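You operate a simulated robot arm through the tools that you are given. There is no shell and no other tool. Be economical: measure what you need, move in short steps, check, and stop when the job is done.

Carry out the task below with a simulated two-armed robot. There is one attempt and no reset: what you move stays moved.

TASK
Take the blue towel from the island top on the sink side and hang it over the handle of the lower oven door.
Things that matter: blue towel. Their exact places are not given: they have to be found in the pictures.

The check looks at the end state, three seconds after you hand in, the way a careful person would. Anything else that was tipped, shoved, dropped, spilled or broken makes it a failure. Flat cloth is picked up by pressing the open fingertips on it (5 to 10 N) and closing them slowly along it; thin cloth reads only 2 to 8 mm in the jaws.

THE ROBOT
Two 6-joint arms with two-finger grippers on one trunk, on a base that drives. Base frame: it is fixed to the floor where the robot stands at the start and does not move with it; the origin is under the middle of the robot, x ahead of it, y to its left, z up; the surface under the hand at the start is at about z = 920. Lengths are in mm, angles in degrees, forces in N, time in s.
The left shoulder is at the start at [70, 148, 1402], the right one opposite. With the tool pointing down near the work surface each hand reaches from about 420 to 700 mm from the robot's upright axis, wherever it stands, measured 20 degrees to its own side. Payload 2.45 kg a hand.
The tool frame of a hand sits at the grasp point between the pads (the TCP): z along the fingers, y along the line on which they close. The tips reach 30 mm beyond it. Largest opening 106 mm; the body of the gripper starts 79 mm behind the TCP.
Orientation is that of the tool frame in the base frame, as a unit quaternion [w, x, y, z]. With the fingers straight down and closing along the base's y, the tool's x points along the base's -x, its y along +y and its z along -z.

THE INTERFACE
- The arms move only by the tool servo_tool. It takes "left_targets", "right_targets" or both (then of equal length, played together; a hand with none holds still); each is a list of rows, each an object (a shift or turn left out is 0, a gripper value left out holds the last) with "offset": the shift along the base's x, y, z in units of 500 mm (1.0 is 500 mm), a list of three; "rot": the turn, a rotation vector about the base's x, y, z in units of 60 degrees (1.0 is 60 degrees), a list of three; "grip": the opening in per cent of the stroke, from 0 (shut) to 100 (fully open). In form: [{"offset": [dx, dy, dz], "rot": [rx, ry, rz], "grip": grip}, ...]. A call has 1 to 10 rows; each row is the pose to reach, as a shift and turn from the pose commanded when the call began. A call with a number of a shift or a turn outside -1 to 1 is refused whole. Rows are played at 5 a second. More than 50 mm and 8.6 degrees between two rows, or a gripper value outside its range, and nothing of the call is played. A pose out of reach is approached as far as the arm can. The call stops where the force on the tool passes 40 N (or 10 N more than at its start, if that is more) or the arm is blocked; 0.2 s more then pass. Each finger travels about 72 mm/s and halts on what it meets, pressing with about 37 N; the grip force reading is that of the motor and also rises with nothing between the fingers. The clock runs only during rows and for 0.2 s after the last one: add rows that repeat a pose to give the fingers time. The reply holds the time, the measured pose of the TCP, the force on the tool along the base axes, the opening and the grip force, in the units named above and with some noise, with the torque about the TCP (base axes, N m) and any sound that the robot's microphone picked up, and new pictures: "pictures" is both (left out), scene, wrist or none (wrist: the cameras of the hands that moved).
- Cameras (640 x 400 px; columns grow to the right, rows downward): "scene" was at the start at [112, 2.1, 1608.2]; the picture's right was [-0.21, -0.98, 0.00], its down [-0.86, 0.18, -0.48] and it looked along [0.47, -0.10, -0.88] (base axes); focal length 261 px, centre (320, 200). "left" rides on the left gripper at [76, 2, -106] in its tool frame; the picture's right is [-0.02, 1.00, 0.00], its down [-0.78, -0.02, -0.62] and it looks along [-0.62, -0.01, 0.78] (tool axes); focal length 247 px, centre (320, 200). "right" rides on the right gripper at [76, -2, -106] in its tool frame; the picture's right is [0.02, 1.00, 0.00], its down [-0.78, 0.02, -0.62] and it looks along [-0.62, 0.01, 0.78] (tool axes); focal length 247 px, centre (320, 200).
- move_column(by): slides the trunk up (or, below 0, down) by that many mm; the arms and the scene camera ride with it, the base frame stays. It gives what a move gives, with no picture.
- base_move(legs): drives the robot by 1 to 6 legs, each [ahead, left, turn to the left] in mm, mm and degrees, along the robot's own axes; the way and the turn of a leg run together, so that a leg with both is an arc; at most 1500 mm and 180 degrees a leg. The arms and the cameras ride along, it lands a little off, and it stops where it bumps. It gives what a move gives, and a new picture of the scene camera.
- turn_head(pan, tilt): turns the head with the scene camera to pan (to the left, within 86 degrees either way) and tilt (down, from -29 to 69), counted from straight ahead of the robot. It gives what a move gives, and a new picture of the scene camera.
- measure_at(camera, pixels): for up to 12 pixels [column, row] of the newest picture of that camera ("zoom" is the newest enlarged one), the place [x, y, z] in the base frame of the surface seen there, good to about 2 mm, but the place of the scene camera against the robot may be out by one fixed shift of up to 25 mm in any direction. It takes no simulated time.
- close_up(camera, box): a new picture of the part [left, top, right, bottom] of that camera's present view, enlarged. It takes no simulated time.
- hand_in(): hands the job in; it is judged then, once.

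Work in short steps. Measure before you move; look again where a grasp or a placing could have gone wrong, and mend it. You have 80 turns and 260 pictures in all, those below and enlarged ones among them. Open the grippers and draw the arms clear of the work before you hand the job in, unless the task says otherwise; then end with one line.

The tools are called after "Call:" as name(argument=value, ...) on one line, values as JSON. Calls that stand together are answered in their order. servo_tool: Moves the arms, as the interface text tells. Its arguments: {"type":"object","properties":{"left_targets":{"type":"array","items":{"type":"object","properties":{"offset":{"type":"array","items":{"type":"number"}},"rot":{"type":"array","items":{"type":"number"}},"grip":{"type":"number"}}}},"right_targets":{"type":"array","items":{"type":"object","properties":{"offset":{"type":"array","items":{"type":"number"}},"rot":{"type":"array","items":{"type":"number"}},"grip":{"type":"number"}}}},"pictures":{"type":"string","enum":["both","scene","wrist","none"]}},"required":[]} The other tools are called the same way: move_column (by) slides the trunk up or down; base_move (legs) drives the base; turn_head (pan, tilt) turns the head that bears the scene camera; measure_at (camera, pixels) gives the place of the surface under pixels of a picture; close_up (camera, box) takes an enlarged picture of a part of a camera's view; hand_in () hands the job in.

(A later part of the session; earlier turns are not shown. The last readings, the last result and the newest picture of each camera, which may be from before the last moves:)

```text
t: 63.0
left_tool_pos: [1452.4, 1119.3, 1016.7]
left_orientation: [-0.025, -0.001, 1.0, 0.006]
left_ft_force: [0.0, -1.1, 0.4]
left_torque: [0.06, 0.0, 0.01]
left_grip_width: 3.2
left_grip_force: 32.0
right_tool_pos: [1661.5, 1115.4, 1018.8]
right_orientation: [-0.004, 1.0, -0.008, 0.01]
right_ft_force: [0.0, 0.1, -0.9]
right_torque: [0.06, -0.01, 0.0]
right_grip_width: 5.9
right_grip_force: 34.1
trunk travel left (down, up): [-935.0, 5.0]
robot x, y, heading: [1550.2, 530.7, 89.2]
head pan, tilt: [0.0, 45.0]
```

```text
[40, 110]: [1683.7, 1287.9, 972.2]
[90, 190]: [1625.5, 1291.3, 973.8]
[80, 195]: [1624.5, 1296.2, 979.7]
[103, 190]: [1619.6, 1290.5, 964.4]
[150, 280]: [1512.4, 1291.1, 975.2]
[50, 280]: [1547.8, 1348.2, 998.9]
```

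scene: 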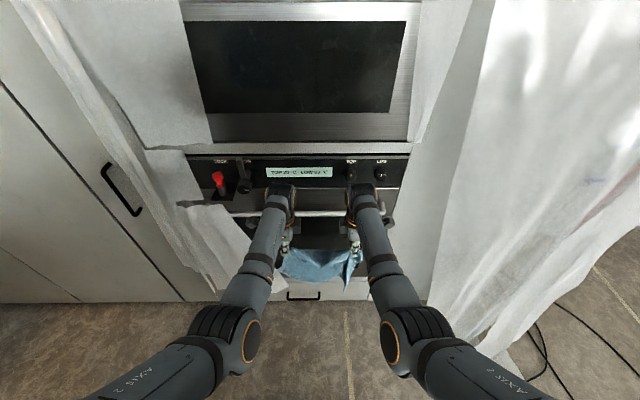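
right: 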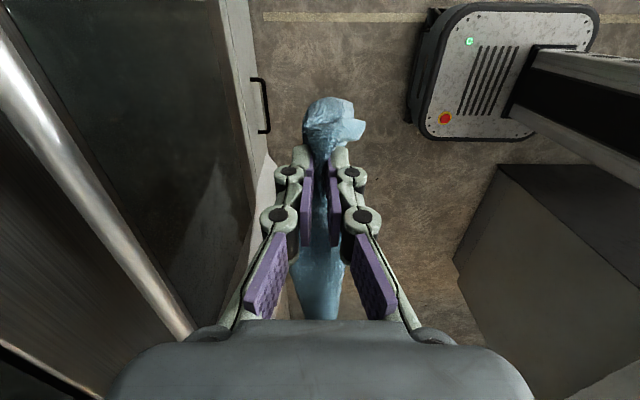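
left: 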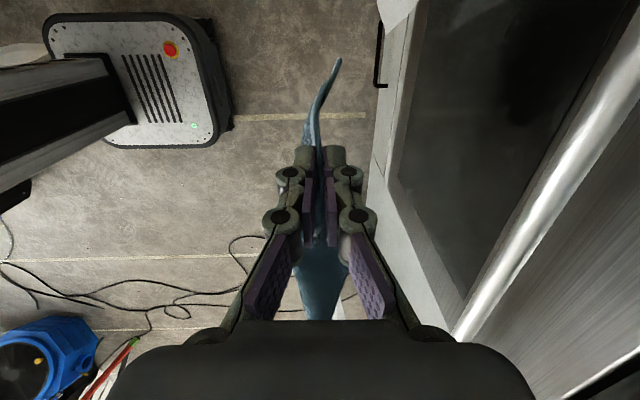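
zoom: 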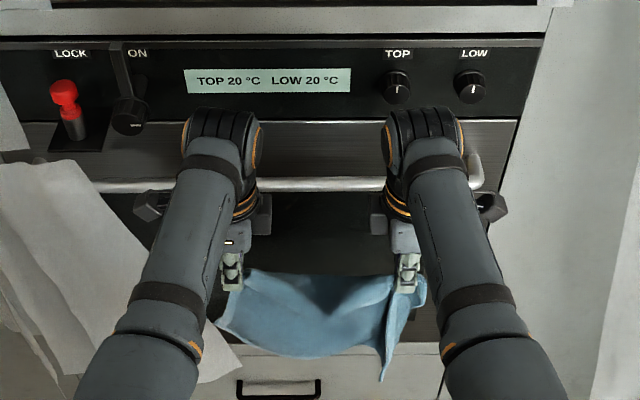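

True bar: centre y≈1299, top z≈982, door face y≈1347, so the gap behind is about 38 mm. The towel must come down behind it from above, with the right hand passing between the TOP and LOW knobs; I shift the base 38 mm right and square up.

Call:
base_move(legs=[[0, -38, 0.8]])

Call:
servo_tool(left_targets=[{"offset": [0, 0.05, 0]}, {"offset": [0, 0.1, 0.02], "rot": [0.06, 0, 0]}, {"offset": [0, 0.15, 0.04], "rot": [0.15, 0, 0]}, {"offset": [0, 0.18, 0.07], "rot": [0.25, 0, 0]}, {"offset": [0, 0.2, 0.1], "rot": [0.35, 0, 0]}, {"offset": [0, 0.2, 0.13], "rot": [0.45, 0, 0]}, {"offset": [0, 0.2, 0.16], "rot": [0.55, 0, 0]}, {"offset": [0, 0.2, 0.18], "rot": [0.65, 0, 0]}, {"offset": [0, 0.2, 0.2], "rot": [0.75, 0, 0]}], right_targets=[{"offset": [0, 0.05, 0]}, {"offset": [0, 0.1, 0.02], "rot": [0.06, 0, 0]}, {"offset": [0, 0.15, 0.04], "rot": [0.15, 0, 0]}, {"offset": [0, 0.18, 0.07], "rot": [0.25, 0, 0]}, {"offset": [0, 0.2, 0.1], "rot": [0.35, 0, 0]}, {"offset": [0, 0.2, 0.13], "rot": [0.45, 0, 0]}, {"offset": [0, 0.2, 0.16], "rot": [0.55, 0, 0]}, {"offset": [0, 0.2, 0.18], "rot": [0.65, 0, 0]}, {"offset": [0, 0.2, 0.2], "rot": [0.75, 0, 0]}], pictures="both")

```text
t: 63.9
left_tool_pos: [1475.0, 1118.8, 1016.2]
left_orientation: [-0.022, -0.01, 1.0, 0.007]
left_ft_force: [-0.8, 0.8, -1.1]
left_torque: [0.09, -0.05, 0.03]
left_grip_width: 3.1
left_grip_force: 32.6
right_tool_pos: [1683.6, 1116.1, 1019.9]
right_orientation: [-0.004, 1.0, 0.0, 0.013]
right_ft_force: [-0.9, 0.1, 0.9]
right_torque: [0.11, -0.13, -0.01]
right_grip_width: 5.8
right_grip_force: 33.7
trunk travel left (down, up): [-935.0, 5.0]
robot x, y, heading: [1592.7, 529.7, 90.3]
head pan, tilt: [0.0, 45.0]
```

scene: 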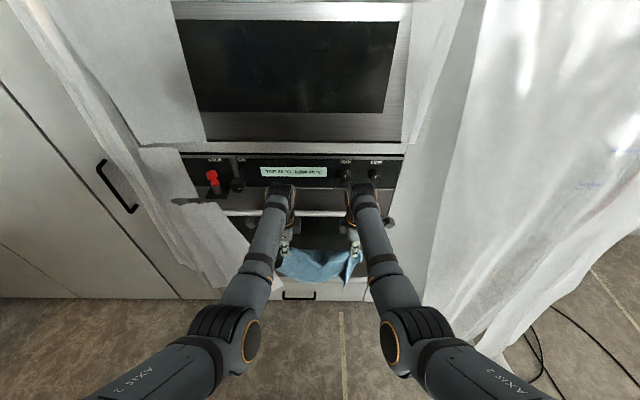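

```text
t: 66.1
left_tool_pos: [1450.1, 1245.5, 1160.3]
left_orientation: [-0.043, -0.021, 0.904, 0.425]
left_ft_force: [35.6, 0.2, -0.8]
left_torque: [-0.08, -0.56, -0.67]
left_grip_width: 3.5
left_grip_force: 32.7
right_tool_pos: [1719.7, 1243.2, 1160.3]
right_orientation: [-0.421, 0.907, -0.006, 0.033]
right_ft_force: [-35.6, -0.7, 0.9]
right_torque: [-0.04, 0.59, 0.7]
right_grip_width: 5.3
right_grip_force: 33.7
trunk travel left (down, up): [-935.0, 5.0]
robot x, y, heading: [1593.7, 532.4, 90.5]
head pan, tilt: [0.0, 45.0]
stopped in row 9 (left hand): the arm was blocked; the commanded pose is now the measured one
```

scene: 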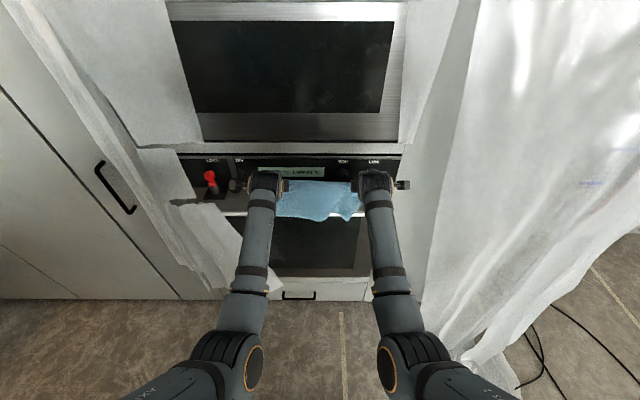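
right: 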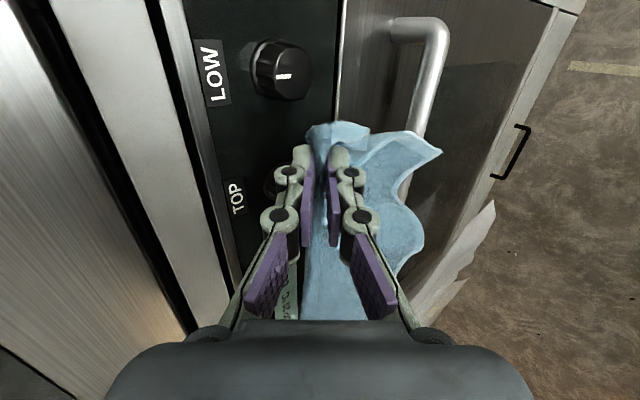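
left: 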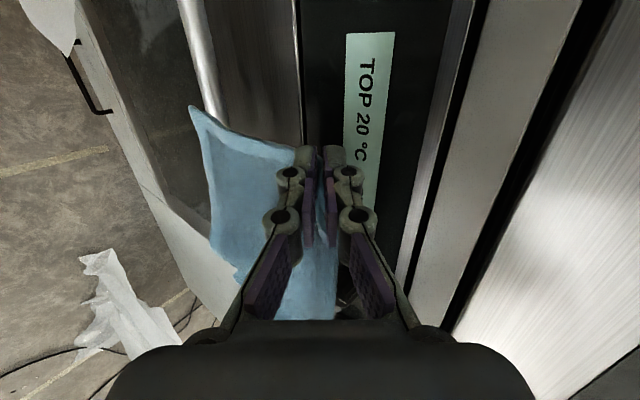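

Tension again (270 mm apart, 35 N); towel still held. I relieve by moving each hand in 28 mm and down a bit.

Call:
servo_tool(left_targets=[{"offset": [0.03, 0, -0.03]}, {"offset": [0.06, 0, -0.05]}, {"offset": [0.06, 0, -0.05]}], right_targets=[{"offset": [-0.03, 0, -0.03]}, {"offset": [-0.06, 0, -0.05]}, {"offset": [-0.06, 0, -0.05]}], pictures="wrist")

```text
t: 66.7
left_tool_pos: [1449.0, 1250.6, 1137.2]
left_orientation: [-0.063, -0.023, 0.901, 0.428]
left_ft_force: [48.6, 0.1, 0.4]
left_torque: [-0.04, -0.79, -0.94]
left_grip_width: 3.0
left_grip_force: 32.3
right_tool_pos: [1722.4, 1249.7, 1139.3]
right_orientation: [-0.426, 0.903, -0.009, 0.051]
right_ft_force: [-48.6, -0.2, 0.7]
right_torque: [-0.06, 0.84, 1.01]
right_grip_width: 5.2
right_grip_force: 33.6
trunk travel left (down, up): [-935.0, 5.0]
robot x, y, heading: [1588.6, 529.8, 90.3]
head pan, tilt: [0.0, 45.0]
stopped in row 3 (left hand): the force on the tool passed its limit at 46 N (the readings are from after the stop); the commanded pose is now the measured one
```

right: 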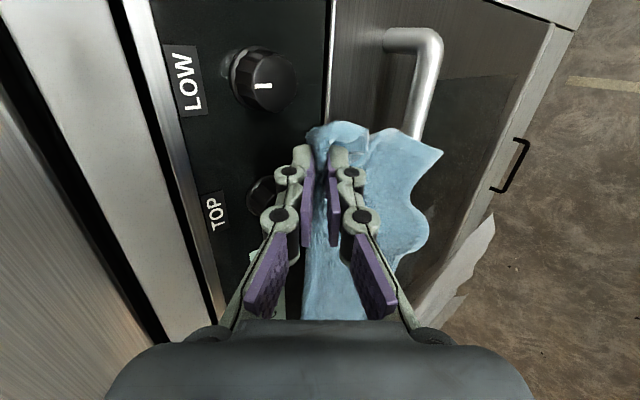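
left: 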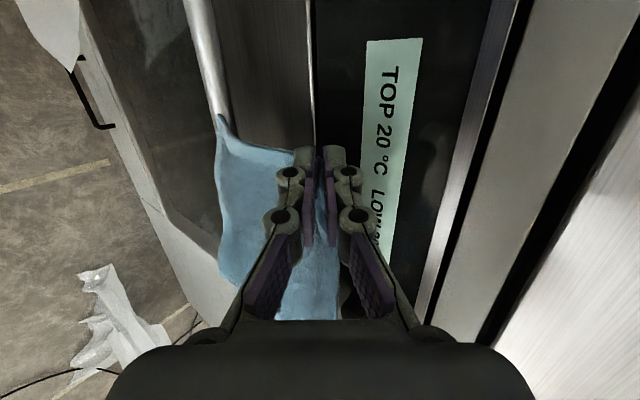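

The outward drift comes with pitch beyond about 45 degrees. I rotate back 12 degrees while lowering and moving inward.

Call:
servo_tool(left_targets=[{"offset": [0.02, 0, -0.03], "rot": [-0.1, 0, 0]}, {"offset": [0.05, 0, -0.06], "rot": [-0.2, 0, 0]}, {"offset": [0.06, 0, -0.08], "rot": [-0.2, 0, 0]}], right_targets=[{"offset": [-0.02, 0, -0.03], "rot": [-0.1, 0, 0]}, {"offset": [-0.05, 0, -0.06], "rot": [-0.2, 0, 0]}, {"offset": [-0.06, 0, -0.08], "rot": [-0.2, 0, 0]}], pictures="wrist")

```text
t: 67.5
left_tool_pos: [1481.4, 1249.8, 1098.5]
left_orientation: [-0.069, -0.016, 0.941, 0.331]
left_ft_force: [0.0, 0.2, 0.2]
left_torque: [0.03, 0.0, -0.01]
left_grip_width: 3.2
left_grip_force: 31.9
right_tool_pos: [1690.8, 1246.6, 1098.2]
right_orientation: [-0.328, 0.943, -0.002, 0.055]
right_ft_force: [-0.7, 0.2, -0.7]
right_torque: [0.1, -0.01, 0.0]
right_grip_width: 5.1
right_grip_force: 34.1
trunk travel left (down, up): [-935.0, 5.0]
robot x, y, heading: [1586.8, 530.5, 90.2]
head pan, tilt: [0.0, 45.0]
```

right: 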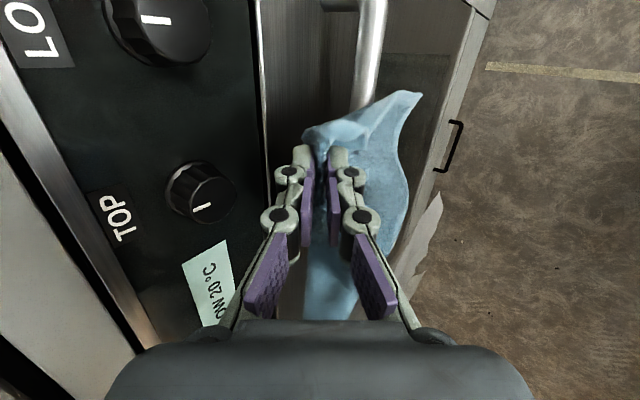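
left: 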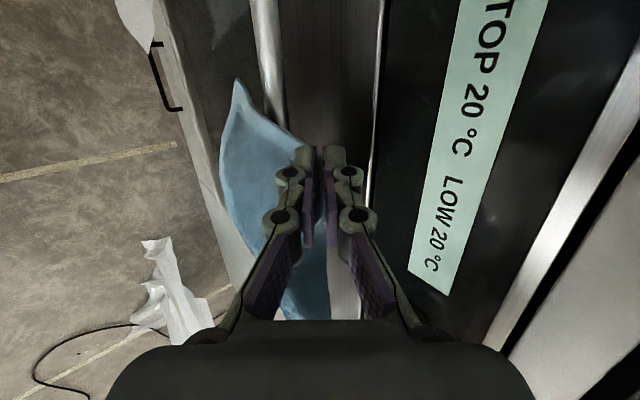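

Relaxed. The pattern fits a minimum shoulder-to-wrist distance (about 550), so the hands must be farther out to go high; I measure the knobs, then back the base 40 mm.

Call:
measure_at(camera="right", pixels=[[200, 205], [235, 185], [180, 215], [155, 20], [115, 30], [370, 50], [195, 165]])

Call:
base_move(legs=[[-40, 0, 0]])

```text
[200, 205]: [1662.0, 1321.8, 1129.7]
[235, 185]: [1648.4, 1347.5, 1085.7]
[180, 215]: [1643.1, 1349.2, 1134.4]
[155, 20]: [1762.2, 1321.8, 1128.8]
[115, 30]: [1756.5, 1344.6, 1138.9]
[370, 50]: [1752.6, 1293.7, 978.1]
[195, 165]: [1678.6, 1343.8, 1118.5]
```

```text
t: 68.4
left_tool_pos: [1480.9, 1216.8, 1093.4]
left_orientation: [-0.068, -0.017, 0.942, 0.328]
left_ft_force: [-0.1, 1.4, -0.7]
left_torque: [0.0, -0.01, 0.03]
left_grip_width: 3.1
left_grip_force: 32.6
right_tool_pos: [1692.3, 1213.5, 1092.8]
right_orientation: [-0.324, 0.944, -0.003, 0.055]
right_ft_force: [0.1, 1.1, -0.7]
right_torque: [0.05, -0.02, -0.02]
right_grip_width: 5.3
right_grip_force: 33.8
trunk travel left (down, up): [-935.0, 5.0]
robot x, y, heading: [1593.5, 488.5, 90.1]
head pan, tilt: [0.0, 45.0]
```

scene: 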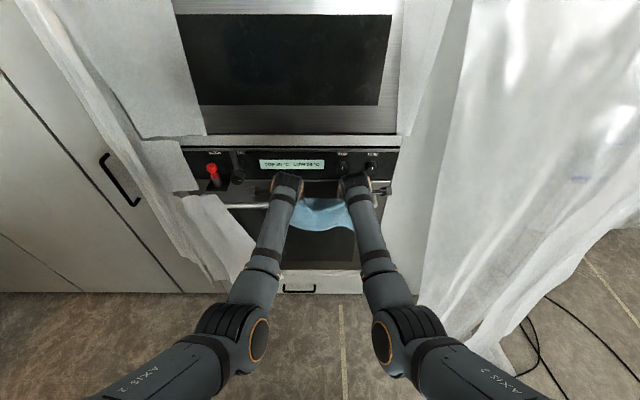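

TOP knob at x≈1662, LOW at x≈1762, faces at y≈1322. I shift both hands 18 mm right, square their orientation, go to y≈1256 and raise to z≈1235.

Call:
servo_tool(left_targets=[{"offset": [0.018, 0.04, 0.0], "rot": [0.05, -0.055, -0.04]}, {"offset": [0.036, 0.078, 0.02], "rot": [0.104, -0.11, -0.079]}, {"offset": [0.036, 0.078, 0.06], "rot": [0.104, -0.11, -0.079]}, {"offset": [0.036, 0.078, 0.1], "rot": [0.104, -0.11, -0.079]}, {"offset": [0.036, 0.078, 0.14], "rot": [0.104, -0.11, -0.079]}, {"offset": [0.036, 0.078, 0.14], "rot": [0.104, -0.11, -0.079]}], right_targets=[{"offset": [0.018, 0.04, 0.0], "rot": [0.055, 0.048, 0.022]}, {"offset": [0.036, 0.078, 0.02], "rot": [0.111, 0.095, 0.044]}, {"offset": [0.036, 0.078, 0.06], "rot": [0.111, 0.095, 0.044]}, {"offset": [0.036, 0.078, 0.1], "rot": [0.111, 0.095, 0.044]}, {"offset": [0.036, 0.078, 0.14], "rot": [0.111, 0.095, 0.044]}, {"offset": [0.036, 0.078, 0.14], "rot": [0.111, 0.095, 0.044]}], pictures="both")

```text
t: 69.8
left_tool_pos: [1499.6, 1248.8, 1168.1]
left_orientation: [0.002, 0.0, 0.924, 0.382]
left_ft_force: [0.8, 0.1, -0.2]
left_torque: [0.01, 0.02, -0.04]
left_grip_width: 3.4
left_grip_force: 32.0
right_tool_pos: [1711.6, 1244.9, 1169.7]
right_orientation: [-0.383, 0.924, 0.0, 0.0]
right_ft_force: [0.1, -0.1, -0.3]
right_torque: [-0.04, -0.05, 0.02]
right_grip_width: 5.5
right_grip_force: 33.8
trunk travel left (down, up): [-935.0, 5.0]
robot x, y, heading: [1588.9, 491.3, 90.2]
head pan, tilt: [0.0, 45.0]
```

scene: 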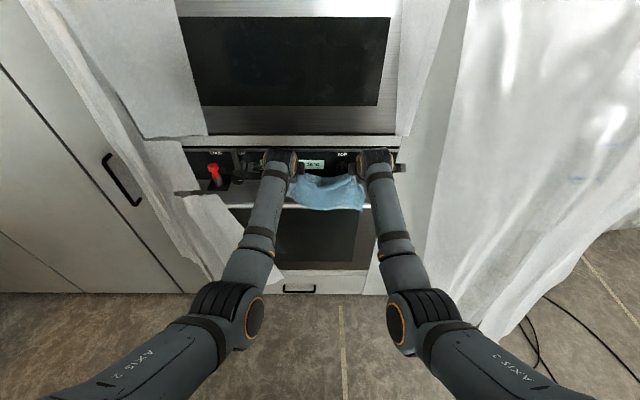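
right: 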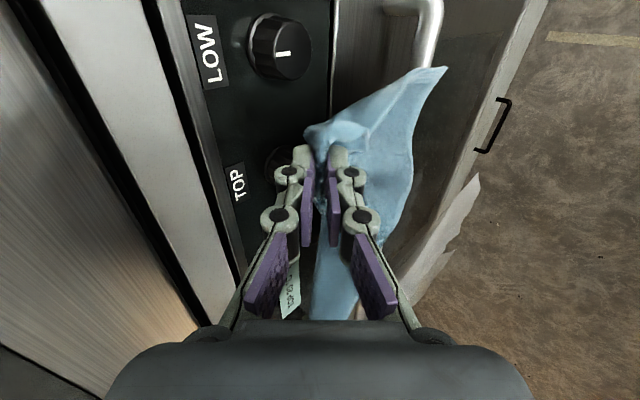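
left: 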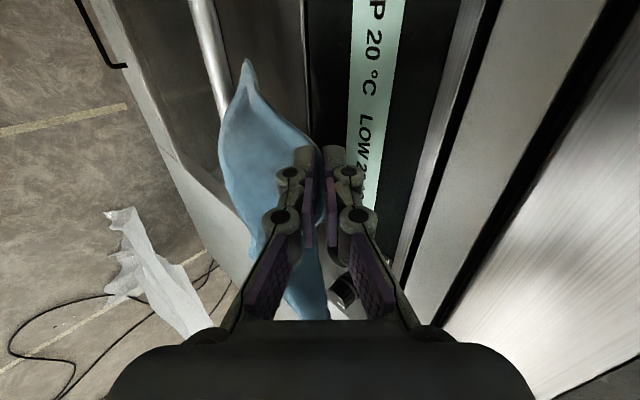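

No tension, works well. I measure how low the towel hangs and then continue upward with a 20 mm forward move.

Call:
measure_at(camera="left", pixels=[[247, 66], [235, 110], [225, 160], [252, 245], [315, 310]])

Call:
measure_at(camera="right", pixels=[[440, 72], [410, 140], [405, 185], [330, 310], [375, 235]])

Call:
servo_tool(left_targets=[{"offset": [0, 0.04, 0.02]}, {"offset": [0, 0.04, 0.06]}, {"offset": [0, 0.04, 0.1]}, {"offset": [0, 0.04, 0.13]}, {"offset": [0, 0.04, 0.13]}], right_targets=[{"offset": [0, 0.046, 0.02]}, {"offset": [0, 0.046, 0.06]}, {"offset": [0, 0.046, 0.1]}, {"offset": [0, 0.046, 0.13]}, {"offset": [0, 0.046, 0.13]}], pictures="both")

```text
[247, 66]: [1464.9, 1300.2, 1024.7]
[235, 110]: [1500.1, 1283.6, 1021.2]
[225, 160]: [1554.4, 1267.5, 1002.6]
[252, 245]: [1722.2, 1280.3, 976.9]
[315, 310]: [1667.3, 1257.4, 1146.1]
```

```text
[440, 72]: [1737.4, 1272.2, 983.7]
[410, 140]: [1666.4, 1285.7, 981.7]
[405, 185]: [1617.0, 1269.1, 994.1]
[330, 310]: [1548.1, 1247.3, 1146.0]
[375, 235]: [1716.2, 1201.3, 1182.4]
```

```text
t: 71.0
left_tool_pos: [1499.3, 1267.3, 1232.5]
left_orientation: [0.001, 0.0, 0.924, 0.382]
left_ft_force: [-0.4, 0.9, 0.0]
left_torque: [-0.03, 0.05, -0.01]
left_grip_width: 3.2
left_grip_force: 32.1
right_tool_pos: [1711.6, 1269.6, 1234.2]
right_orientation: [-0.382, 0.924, 0.0, 0.001]
right_ft_force: [0.2, -1.0, -0.7]
right_torque: [-0.03, 0.01, 0.04]
right_grip_width: 5.3
right_grip_force: 33.6
trunk travel left (down, up): [-935.0, 5.0]
robot x, y, heading: [1592.6, 490.4, 90.0]
head pan, tilt: [0.0, 45.0]
```

scene: 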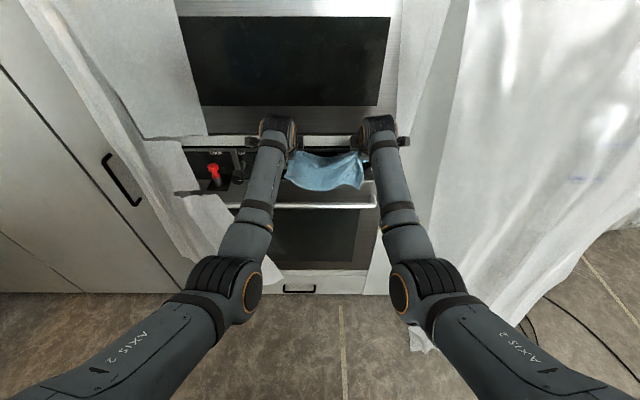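
right: 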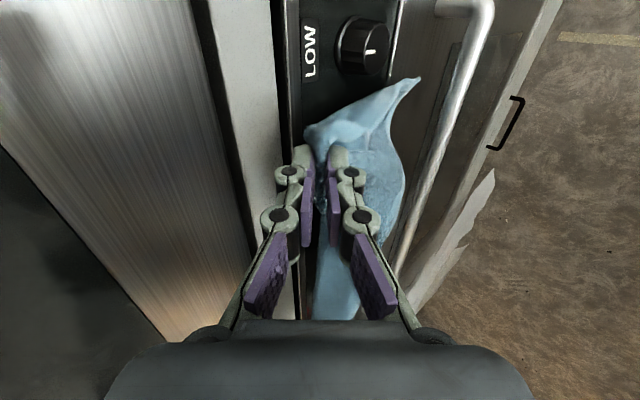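
left: 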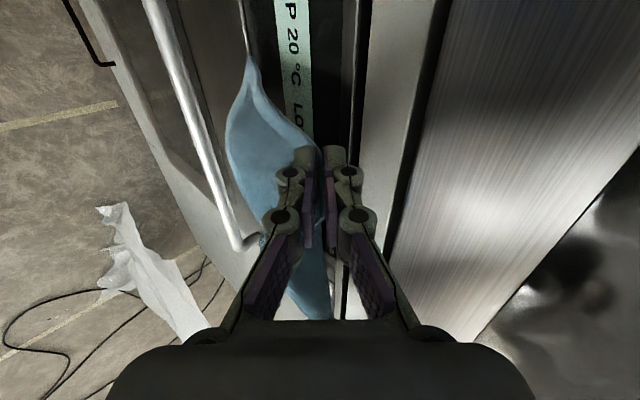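

Towel bottom is now about z 1043, clear of the bar. I check the protrusion of the upper oven trim close ahead and the towel's lower edge.

Call:
measure_at(camera="right", pixels=[[235, 130], [150, 200], [282, 100], [365, 45], [415, 82], [400, 170], [385, 210]])

Call:
measure_at(camera="left", pixels=[[400, 150], [500, 150], [355, 120], [248, 65], [228, 140], [245, 210]])

```text
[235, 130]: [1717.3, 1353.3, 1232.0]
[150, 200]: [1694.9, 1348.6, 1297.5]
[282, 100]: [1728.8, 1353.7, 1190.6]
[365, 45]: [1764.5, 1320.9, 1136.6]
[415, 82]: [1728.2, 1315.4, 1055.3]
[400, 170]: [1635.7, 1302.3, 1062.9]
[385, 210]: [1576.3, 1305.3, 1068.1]
```

```text
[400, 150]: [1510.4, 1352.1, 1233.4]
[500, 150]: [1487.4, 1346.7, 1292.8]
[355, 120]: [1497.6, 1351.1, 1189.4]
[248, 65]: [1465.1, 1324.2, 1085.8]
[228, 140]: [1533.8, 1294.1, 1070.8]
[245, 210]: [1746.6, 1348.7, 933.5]
```

The panel is flat at y≈1348; the towel's lower edge is 26–56 mm beyond the TCP. A 24 mm forward move puts it entirely in the gap (1309–1348); then I lower 110 mm and look.

Call:
servo_tool(left_targets=[{"offset": [0, 0.025, 0]}, {"offset": [0, 0.05, 0]}, {"offset": [0, 0.05, 0]}, {"offset": [0, 0.05, -0.04]}, {"offset": [0, 0.05, -0.08]}, {"offset": [0, 0.05, -0.12]}, {"offset": [0, 0.05, -0.16]}, {"offset": [0, 0.05, -0.16]}], right_targets=[{"offset": [0, 0.023, 0]}, {"offset": [0, 0.045, 0]}, {"offset": [0, 0.045, 0]}, {"offset": [0, 0.045, -0.04]}, {"offset": [0, 0.045, -0.08]}, {"offset": [0, 0.045, -0.12]}, {"offset": [0, 0.045, -0.16]}, {"offset": [0, 0.045, -0.16]}], pictures="both")

```text
t: 72.8
left_tool_pos: [1496.1, 1292.9, 1152.7]
left_orientation: [0.001, 0.001, 0.924, 0.383]
left_ft_force: [0.8, -1.1, -0.3]
left_torque: [0.0, -0.02, -0.03]
left_grip_width: 3.1
left_grip_force: 32.2
right_tool_pos: [1710.6, 1290.5, 1154.4]
right_orientation: [-0.382, 0.924, 0.0, 0.001]
right_ft_force: [-0.9, 0.1, 0.6]
right_torque: [-0.01, 0.0, 0.02]
right_grip_width: 5.4
right_grip_force: 33.9
trunk travel left (down, up): [-935.0, 5.0]
robot x, y, heading: [1591.3, 489.0, 90.4]
head pan, tilt: [0.0, 45.0]
```

scene: 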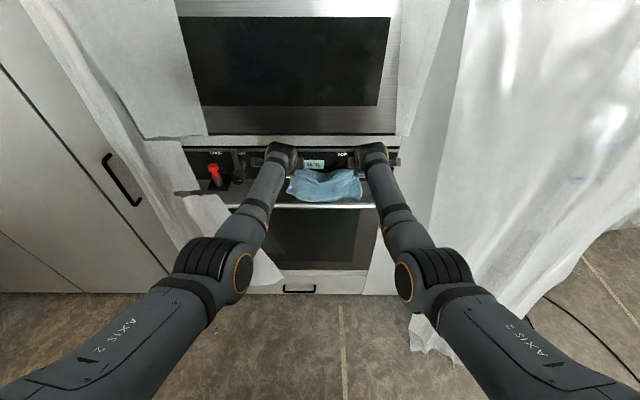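
right: 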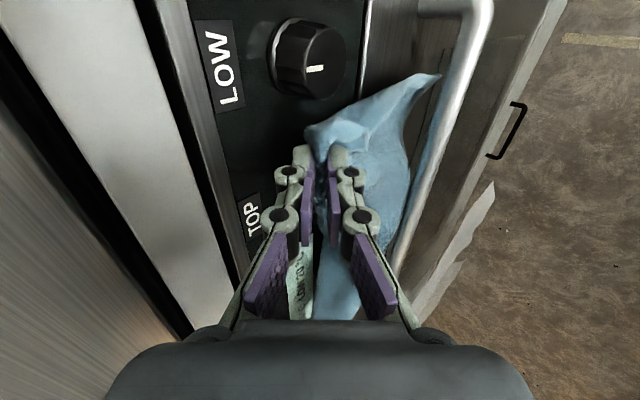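
left: 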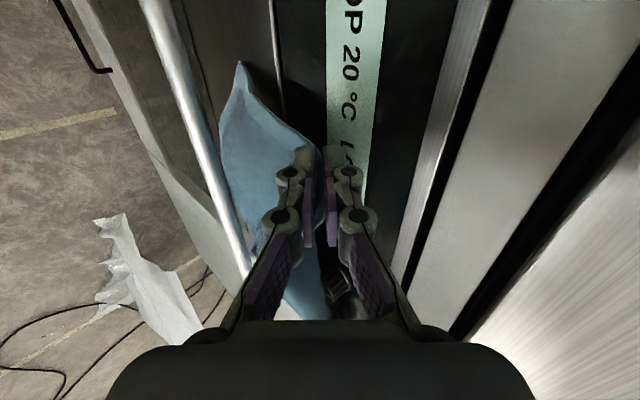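

Both wrist views show the towel on the door side of the bar. I check the middle with a close-up.

Call:
close_up(camera="scene", box=[260, 130, 410, 230])

Call:
measure_at(camera="left", pixels=[[238, 68], [222, 130], [228, 180], [205, 160]])

Call:
measure_at(camera="right", pixels=[[436, 76], [408, 150], [405, 200], [440, 150]])

```text
4.00 times, centred on (335, 180) of scene
```

zoom: 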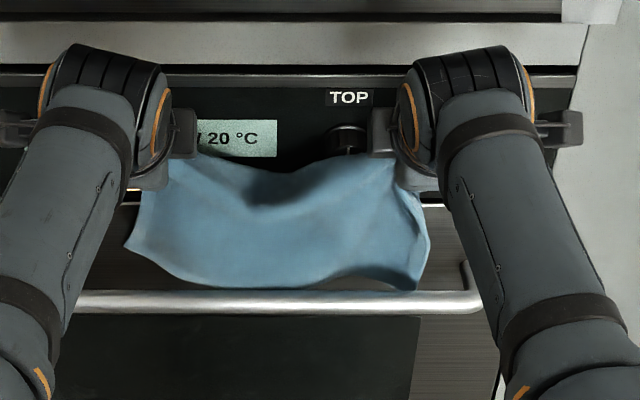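

```text
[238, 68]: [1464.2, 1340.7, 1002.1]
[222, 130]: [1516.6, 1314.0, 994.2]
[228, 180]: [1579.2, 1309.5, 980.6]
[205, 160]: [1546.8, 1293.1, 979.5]
```

```text
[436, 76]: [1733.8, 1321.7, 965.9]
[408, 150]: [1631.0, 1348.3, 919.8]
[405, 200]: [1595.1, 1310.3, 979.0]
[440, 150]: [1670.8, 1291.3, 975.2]
```

The whole lower edge lines up just behind the bar. I nudge 5 mm toward the door and lower to TCP z≈1034, so about 140 mm goes behind the bar.

Call:
servo_tool(left_targets=[{"offset": [0, 0.01, -0.01]}, {"offset": [0, 0.01, -0.06]}, {"offset": [0, 0.01, -0.11]}, {"offset": [0, 0.01, -0.16]}, {"offset": [0, 0.01, -0.2]}, {"offset": [0, 0.01, -0.235]}, {"offset": [0, 0.01, -0.235]}], right_targets=[{"offset": [0, 0.013, -0.01]}, {"offset": [0, 0.013, -0.06]}, {"offset": [0, 0.013, -0.11]}, {"offset": [0, 0.013, -0.16]}, {"offset": [0, 0.013, -0.2]}, {"offset": [0, 0.013, -0.235]}, {"offset": [0, 0.013, -0.235]}], pictures="both")

Call:
close_up(camera="scene", box=[240, 130, 410, 260])

```text
t: 74.4
left_tool_pos: [1497.6, 1269.8, 1059.5]
left_orientation: [0.001, 0.001, 0.924, 0.382]
left_ft_force: [-0.4, 0.3, -0.9]
left_torque: [-0.01, 0.01, -0.01]
left_grip_width: 3.3
left_grip_force: 32.4
left hand out of reach, approached as far as the arm can: row 2, 3, 4, 5, 6, 7
right_tool_pos: [1713.8, 1273.3, 1049.9]
right_orientation: [-0.383, 0.924, -0.001, 0.001]
right_ft_force: [-0.7, -0.1, -0.3]
right_torque: [-0.05, -0.02, 0.04]
right_grip_width: 5.1
right_grip_force: 34.2
right hand out of reach, approached as far as the arm can: row 3, 4, 5, 6, 7
trunk travel left (down, up): [-935.0, 5.0]
robot x, y, heading: [1587.6, 492.4, 90.1]
head pan, tilt: [0.0, 45.0]
```

scene: 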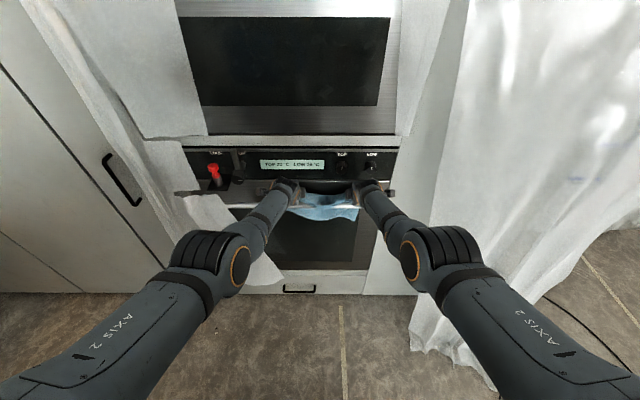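
right: 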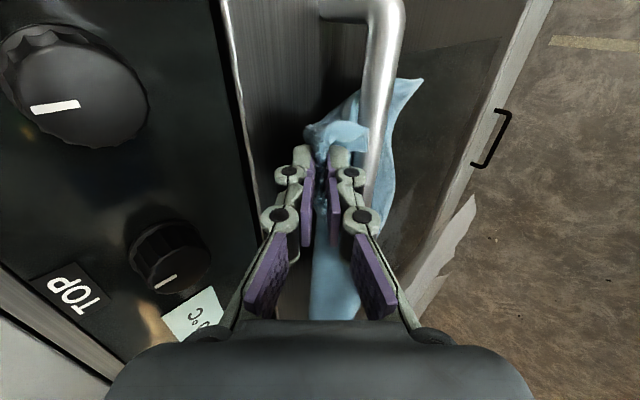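
left: 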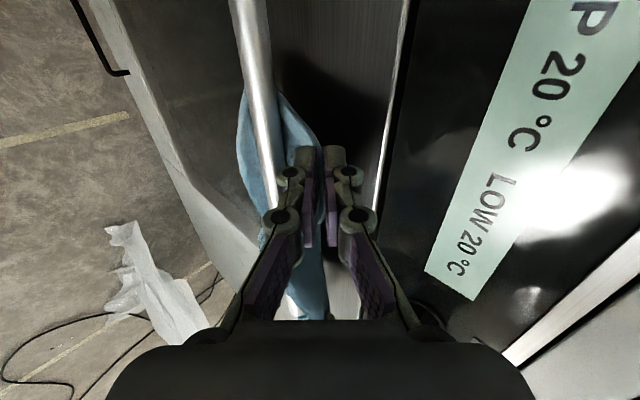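

```text
3.08 times, centred on (325, 195) of scene
```

zoom: 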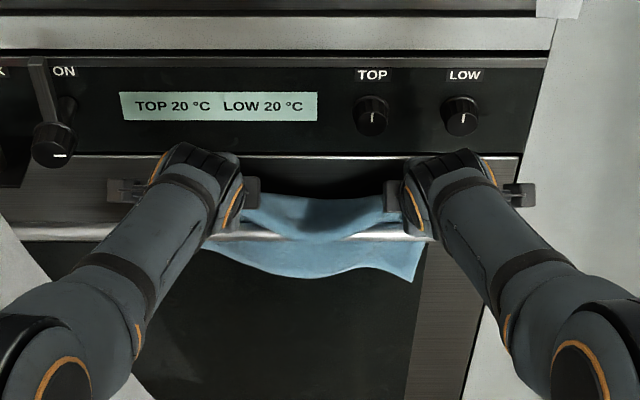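

The bar now passes in front of the towel, with about 115 mm hanging behind it. I pull both hands back 58 mm to drape the cloth over the bar, then lower with the trunk.

Call:
servo_tool(left_targets=[{"offset": [0, -0.03, 0]}, {"offset": [0, -0.06, -0.01]}, {"offset": [0, -0.09, -0.03]}, {"offset": [0, -0.115, -0.05]}, {"offset": [0, -0.115, -0.05]}], right_targets=[{"offset": [0, -0.03, 0]}, {"offset": [0, -0.06, 0]}, {"offset": [0, -0.09, -0.015]}, {"offset": [0, -0.12, -0.03]}, {"offset": [0, -0.12, -0.03]}], pictures="wrist")

Call:
move_column(by=-70)

Call:
close_up(camera="scene", box=[220, 130, 420, 280])

```text
t: 75.6
left_tool_pos: [1495.0, 1215.4, 1033.6]
left_orientation: [0.0, 0.0, 0.924, 0.382]
left_ft_force: [-0.2, 0.2, 0.2]
left_torque: [0.02, 0.01, 0.0]
left_grip_width: 3.4
left_grip_force: 32.2
right_tool_pos: [1705.8, 1250.8, 1013.2]
right_orientation: [-0.382, 0.924, -0.001, 0.0]
right_ft_force: [-0.4, -0.9, 0.8]
right_torque: [-0.06, 0.01, 0.04]
right_grip_width: 5.1
right_grip_force: 34.0
right hand out of reach, approached as far as the arm can: row 1, 2, 3, 4, 5
trunk travel left (down, up): [-935.0, 5.0]
robot x, y, heading: [1591.1, 490.1, 90.1]
head pan, tilt: [0.0, 45.0]
```

right: 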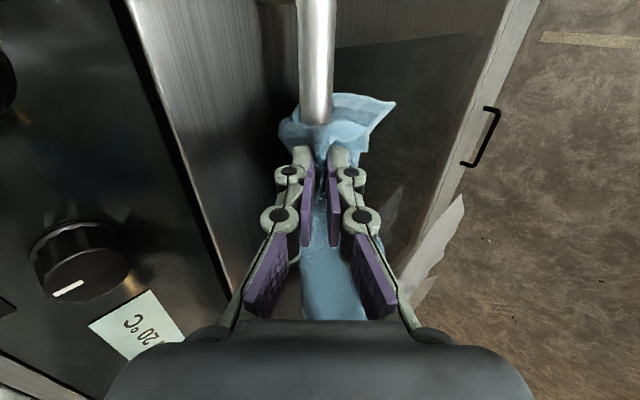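
left: 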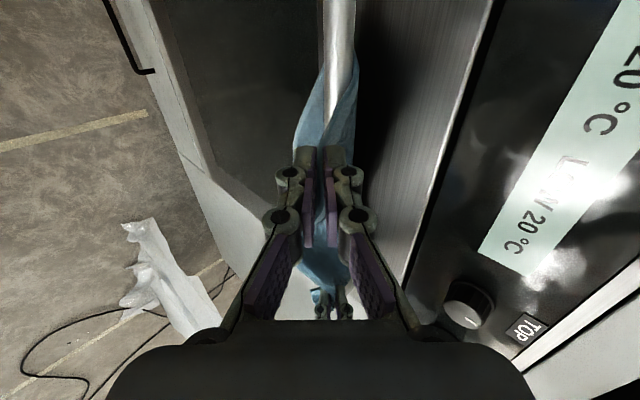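

```text
t: 76.7
left_tool_pos: [1495.7, 1214.9, 965.0]
left_orientation: [0.001, 0.001, 0.924, 0.383]
left_ft_force: [0.3, 0.1, 0.3]
left_torque: [-0.01, 0.04, -0.01]
left_grip_width: 3.3
left_grip_force: 32.6
right_tool_pos: [1705.0, 1252.5, 944.2]
right_orientation: [-0.384, 0.923, -0.001, 0.001]
right_ft_force: [-0.4, 0.0, -0.7]
right_torque: [-0.01, -0.04, 0.01]
right_grip_width: 5.4
right_grip_force: 34.0
trunk travel left (down, up): [-865.0, 75.0]
robot x, y, heading: [1594.7, 488.0, 90.4]
head pan, tilt: [0.0, 45.0]
```

```text
2.67 times, centred on (320, 205) of scene
```

zoom: 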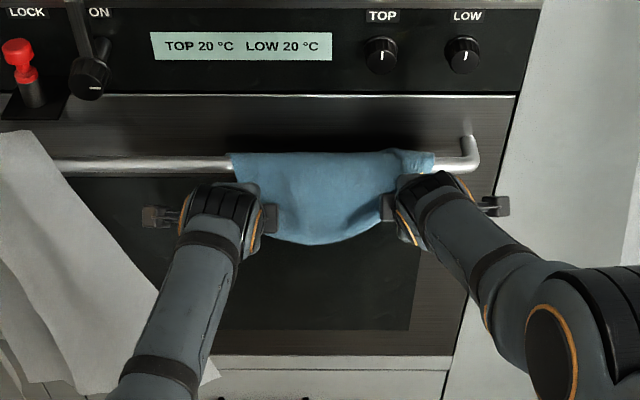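

The towel is draped neatly over the bar, with hands in front. I open the grippers gradually to about 45 mm and see whether the cloth stays.

Call:
servo_tool(left_targets=[{"grip": 8}, {"grip": 16}, {"grip": 26}, {"grip": 36}, {"grip": 42}, {"grip": 42}], right_targets=[{"grip": 10}, {"grip": 18}, {"grip": 26}, {"grip": 36}, {"grip": 42}, {"grip": 42}], pictures="both")

Call:
close_up(camera="scene", box=[220, 130, 420, 280])

```text
t: 78.0
left_tool_pos: [1495.4, 1215.0, 963.7]
left_orientation: [0.001, 0.001, 0.924, 0.383]
left_ft_force: [0.4, -0.1, 0.8]
left_torque: [0.01, 0.05, 0.01]
left_grip_width: 44.3
left_grip_force: 0.0
right_tool_pos: [1705.2, 1251.1, 944.0]
right_orientation: [-0.383, 0.924, -0.001, 0.001]
right_ft_force: [-0.4, -0.9, -1.7]
right_torque: [-0.03, 0.0, -0.01]
right_grip_width: 44.1
right_grip_force: 0.1
trunk travel left (down, up): [-865.0, 75.0]
robot x, y, heading: [1587.6, 491.2, 90.5]
head pan, tilt: [0.0, 45.0]
```

scene: 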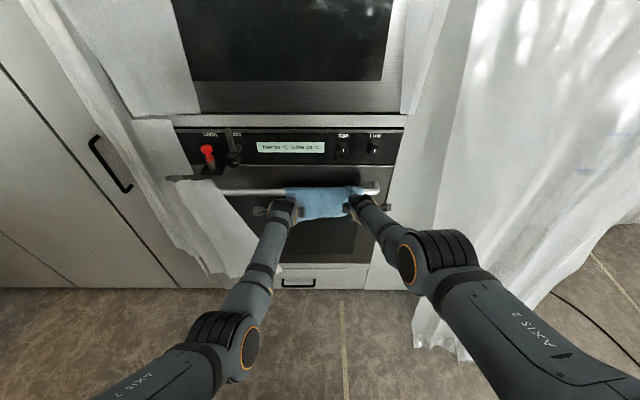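
right: 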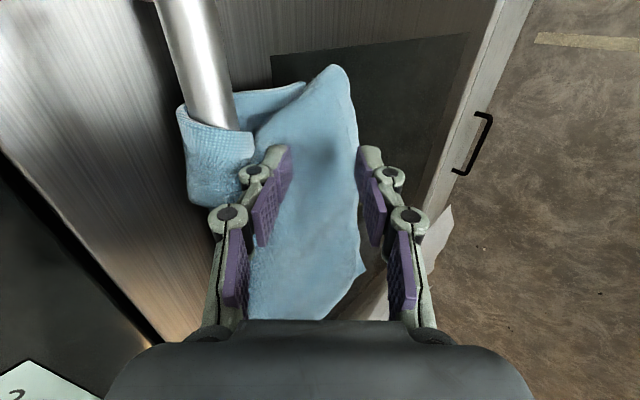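
left: 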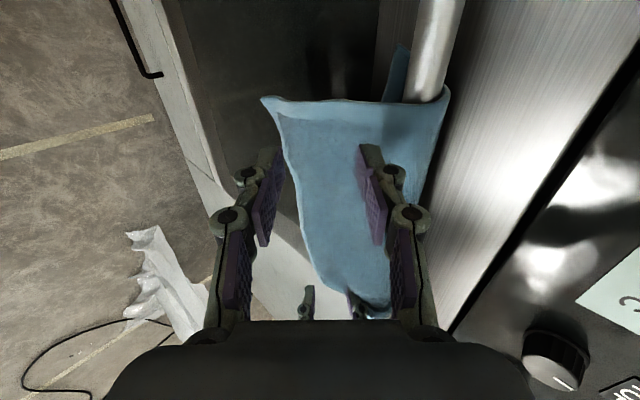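

```text
2.67 times, centred on (320, 205) of scene
```

zoom: 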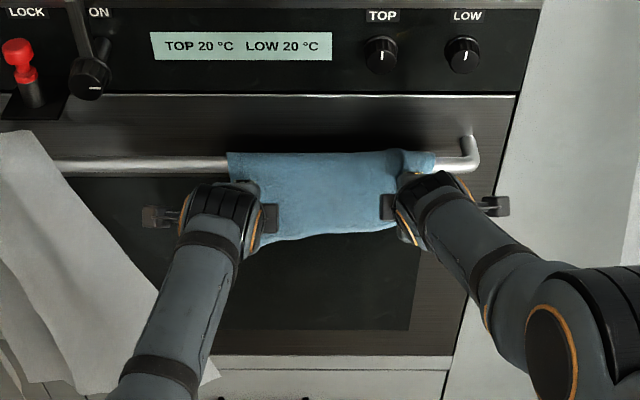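

The cloth stays draped over the bar. I withdraw both hands along their finger direction (back and up), slowly.

Call:
servo_tool(left_targets=[{"offset": [0, -0.02, 0.02]}, {"offset": [0, -0.05, 0.05]}, {"offset": [0, -0.08, 0.08]}, {"offset": [0, -0.11, 0.1]}], right_targets=[{"offset": [0, -0.02, 0.02]}, {"offset": [0, -0.05, 0.05]}, {"offset": [0, -0.08, 0.08]}, {"offset": [0, -0.11, 0.1]}], pictures="both")

Call:
close_up(camera="scene", box=[220, 130, 420, 280])

```text
t: 79.2
left_tool_pos: [1447.0, 1194.3, 1063.0]
left_orientation: [-0.042, 0.001, 0.905, 0.424]
left_ft_force: [0.2, -0.4, -1.2]
left_torque: [-0.01, -0.01, 0.02]
left_grip_width: 44.5
left_grip_force: 0.0
right_tool_pos: [1695.1, 1258.2, 959.9]
right_orientation: [-0.383, 0.924, 0.0, 0.001]
right_ft_force: [0.4, -2.3, -0.1]
right_torque: [0.01, 0.02, 0.0]
right_grip_width: 48.2
right_grip_force: 0.1
right hand out of reach, approached as far as the arm can: row 1, 2, 3, 4
trunk travel left (down, up): [-865.0, 75.0]
robot x, y, heading: [1588.2, 490.7, 90.1]
head pan, tilt: [0.0, 45.0]
stopped in row 4 (left hand): the arm was blocked; the commanded pose is now the measured one
```

scene: 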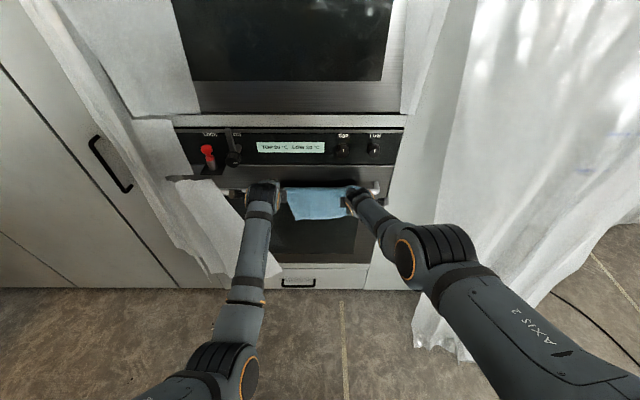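
right: 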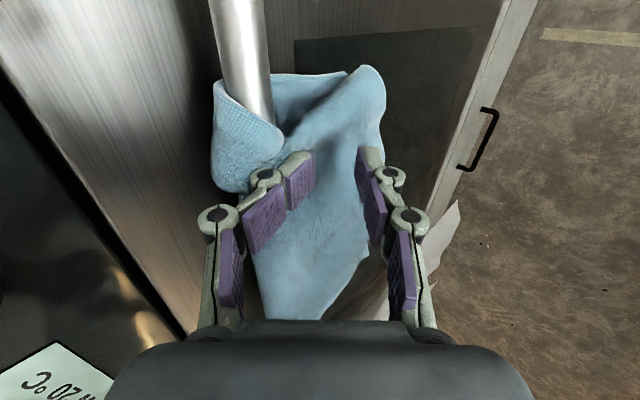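
left: 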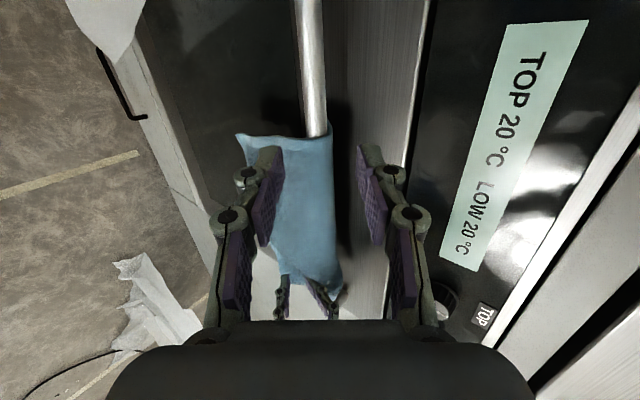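

```text
2.67 times, centred on (320, 205) of scene
```

zoom: 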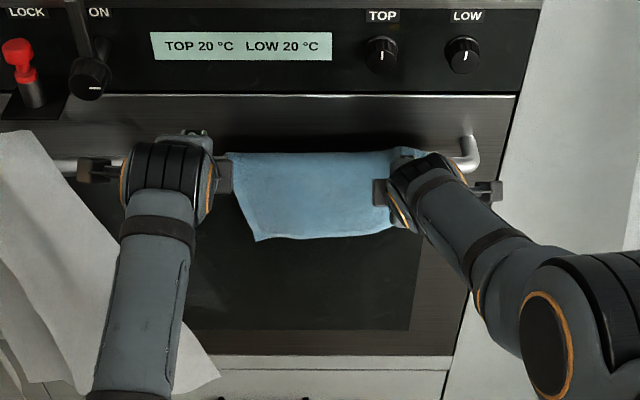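

Left is clear; the towel stays. The right hand is stuck at an arm limit touching the bar lightly, so I pull it straight away with a small base move back (about 28 mm).

Call:
base_move(legs=[[-28, 0, 0]])

Call:
servo_tool(right_targets=[{"offset": [0, -0.01, -0.01], "rot": [-0.06, 0, 0]}, {"offset": [0, -0.03, -0.03], "rot": [-0.12, 0, 0]}, {"offset": [0, -0.05, -0.04], "rot": [-0.2, 0, 0]}], pictures="both")

```text
t: 80.1
left_tool_pos: [1447.2, 1170.9, 1059.2]
left_orientation: [-0.042, 0.0, 0.906, 0.421]
left_ft_force: [-0.1, 0.7, -0.6]
left_torque: [-0.01, -0.04, 0.0]
left_grip_width: 44.5
left_grip_force: 0.0
right_tool_pos: [1695.4, 1235.7, 956.4]
right_orientation: [-0.38, 0.925, 0.0, 0.0]
right_ft_force: [0.6, 0.7, 0.7]
right_torque: [-0.02, 0.01, 0.0]
right_grip_width: 44.5
right_grip_force: 0.0
trunk travel left (down, up): [-865.0, 75.0]
robot x, y, heading: [1588.6, 458.6, 89.9]
head pan, tilt: [0.0, 45.0]
```

scene: 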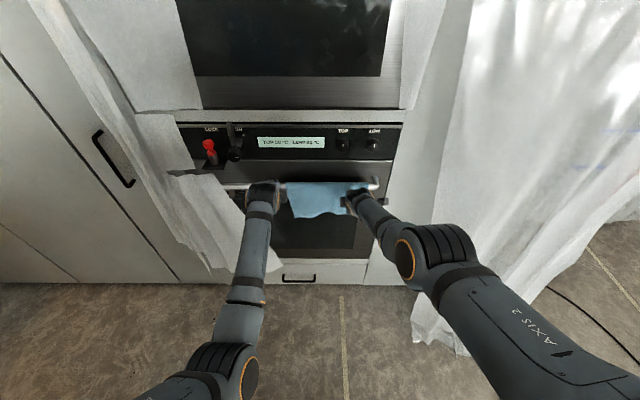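

```text
t: 80.9
left_tool_pos: [1445.6, 1166.3, 1064.5]
left_orientation: [-0.043, 0.0, 0.905, 0.424]
left_ft_force: [-0.1, 0.4, -0.2]
left_torque: [0.0, -0.01, -0.01]
left_grip_width: 44.4
left_grip_force: 0.0
right_tool_pos: [1695.9, 1201.1, 943.8]
right_orientation: [-0.284, 0.959, -0.001, 0.001]
right_ft_force: [-0.9, -0.5, 0.6]
right_torque: [0.0, -0.03, 0.02]
right_grip_width: 44.6
right_grip_force: 0.1
right hand out of reach, approached as far as the arm can: row 3
trunk travel left (down, up): [-865.0, 75.0]
robot x, y, heading: [1589.2, 463.7, 90.3]
head pan, tilt: [0.0, 45.0]
```

scene: 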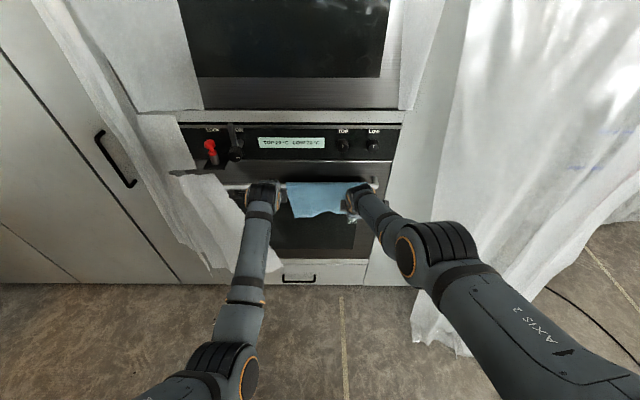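
right: 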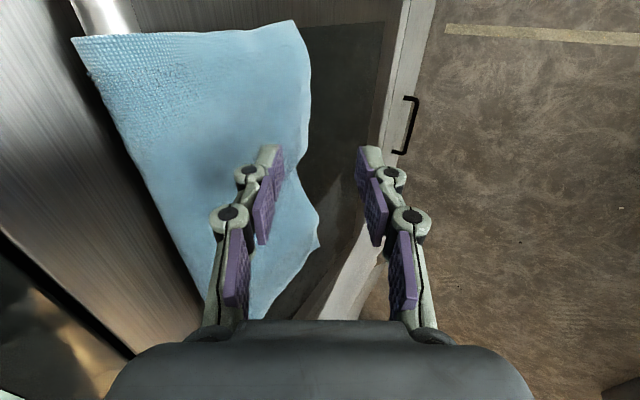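

The right hand is clear of the towel now. I continue withdrawing both hands while straightening the tools.

Call:
servo_tool(left_targets=[{"offset": [0, 0, -0.04], "rot": [-0.12, 0, 0]}, {"offset": [0, -0.02, -0.07], "rot": [-0.24, 0, 0]}, {"offset": [0, -0.06, -0.09], "rot": [-0.36, 0, 0]}, {"offset": [0, -0.1, -0.1], "rot": [-0.48, 0, 0]}, {"offset": [0, -0.12, -0.1], "rot": [-0.6, 0, 0]}], right_targets=[{"offset": [0, -0.02, -0.01], "rot": [-0.12, 0, 0]}, {"offset": [0, -0.06, -0.01], "rot": [-0.24, 0, 0]}, {"offset": [0, -0.1, -0.01], "rot": [-0.36, 0, 0]}, {"offset": [0, -0.14, -0.01], "rot": [-0.48, 0, 0]}, {"offset": [0, -0.18, -0.01], "rot": [-0.48, 0, 0]}], pictures="scene")

Call:
close_up(camera="scene", box=[220, 130, 420, 280])

```text
t: 82.1
left_tool_pos: [1447.0, 1106.7, 1011.8]
left_orientation: [-0.04, 0.013, 0.992, 0.122]
left_ft_force: [-0.6, 0.1, -0.1]
left_torque: [0.02, -0.02, 0.0]
left_grip_width: 44.8
left_grip_force: 0.0
right_tool_pos: [1696.0, 1113.6, 939.6]
right_orientation: [-0.036, 0.999, 0.0, 0.001]
right_ft_force: [0.4, 1.0, -0.6]
right_torque: [-0.02, 0.0, -0.04]
right_grip_width: 44.5
right_grip_force: 0.0
right hand out of reach, approached as far as the arm can: row 1, 2, 3, 4
trunk travel left (down, up): [-865.0, 75.0]
robot x, y, heading: [1591.4, 465.6, 90.3]
head pan, tilt: [0.0, 45.0]
```

scene: 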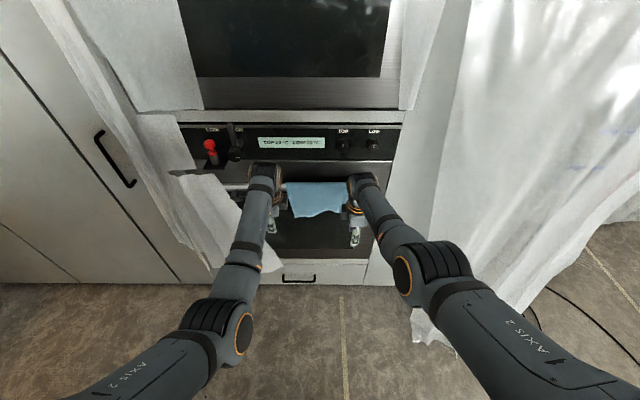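

```text
2.67 times, centred on (320, 205) of scene
```

zoom: 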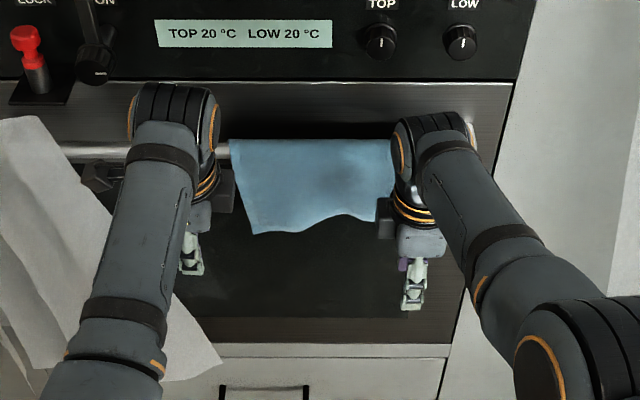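

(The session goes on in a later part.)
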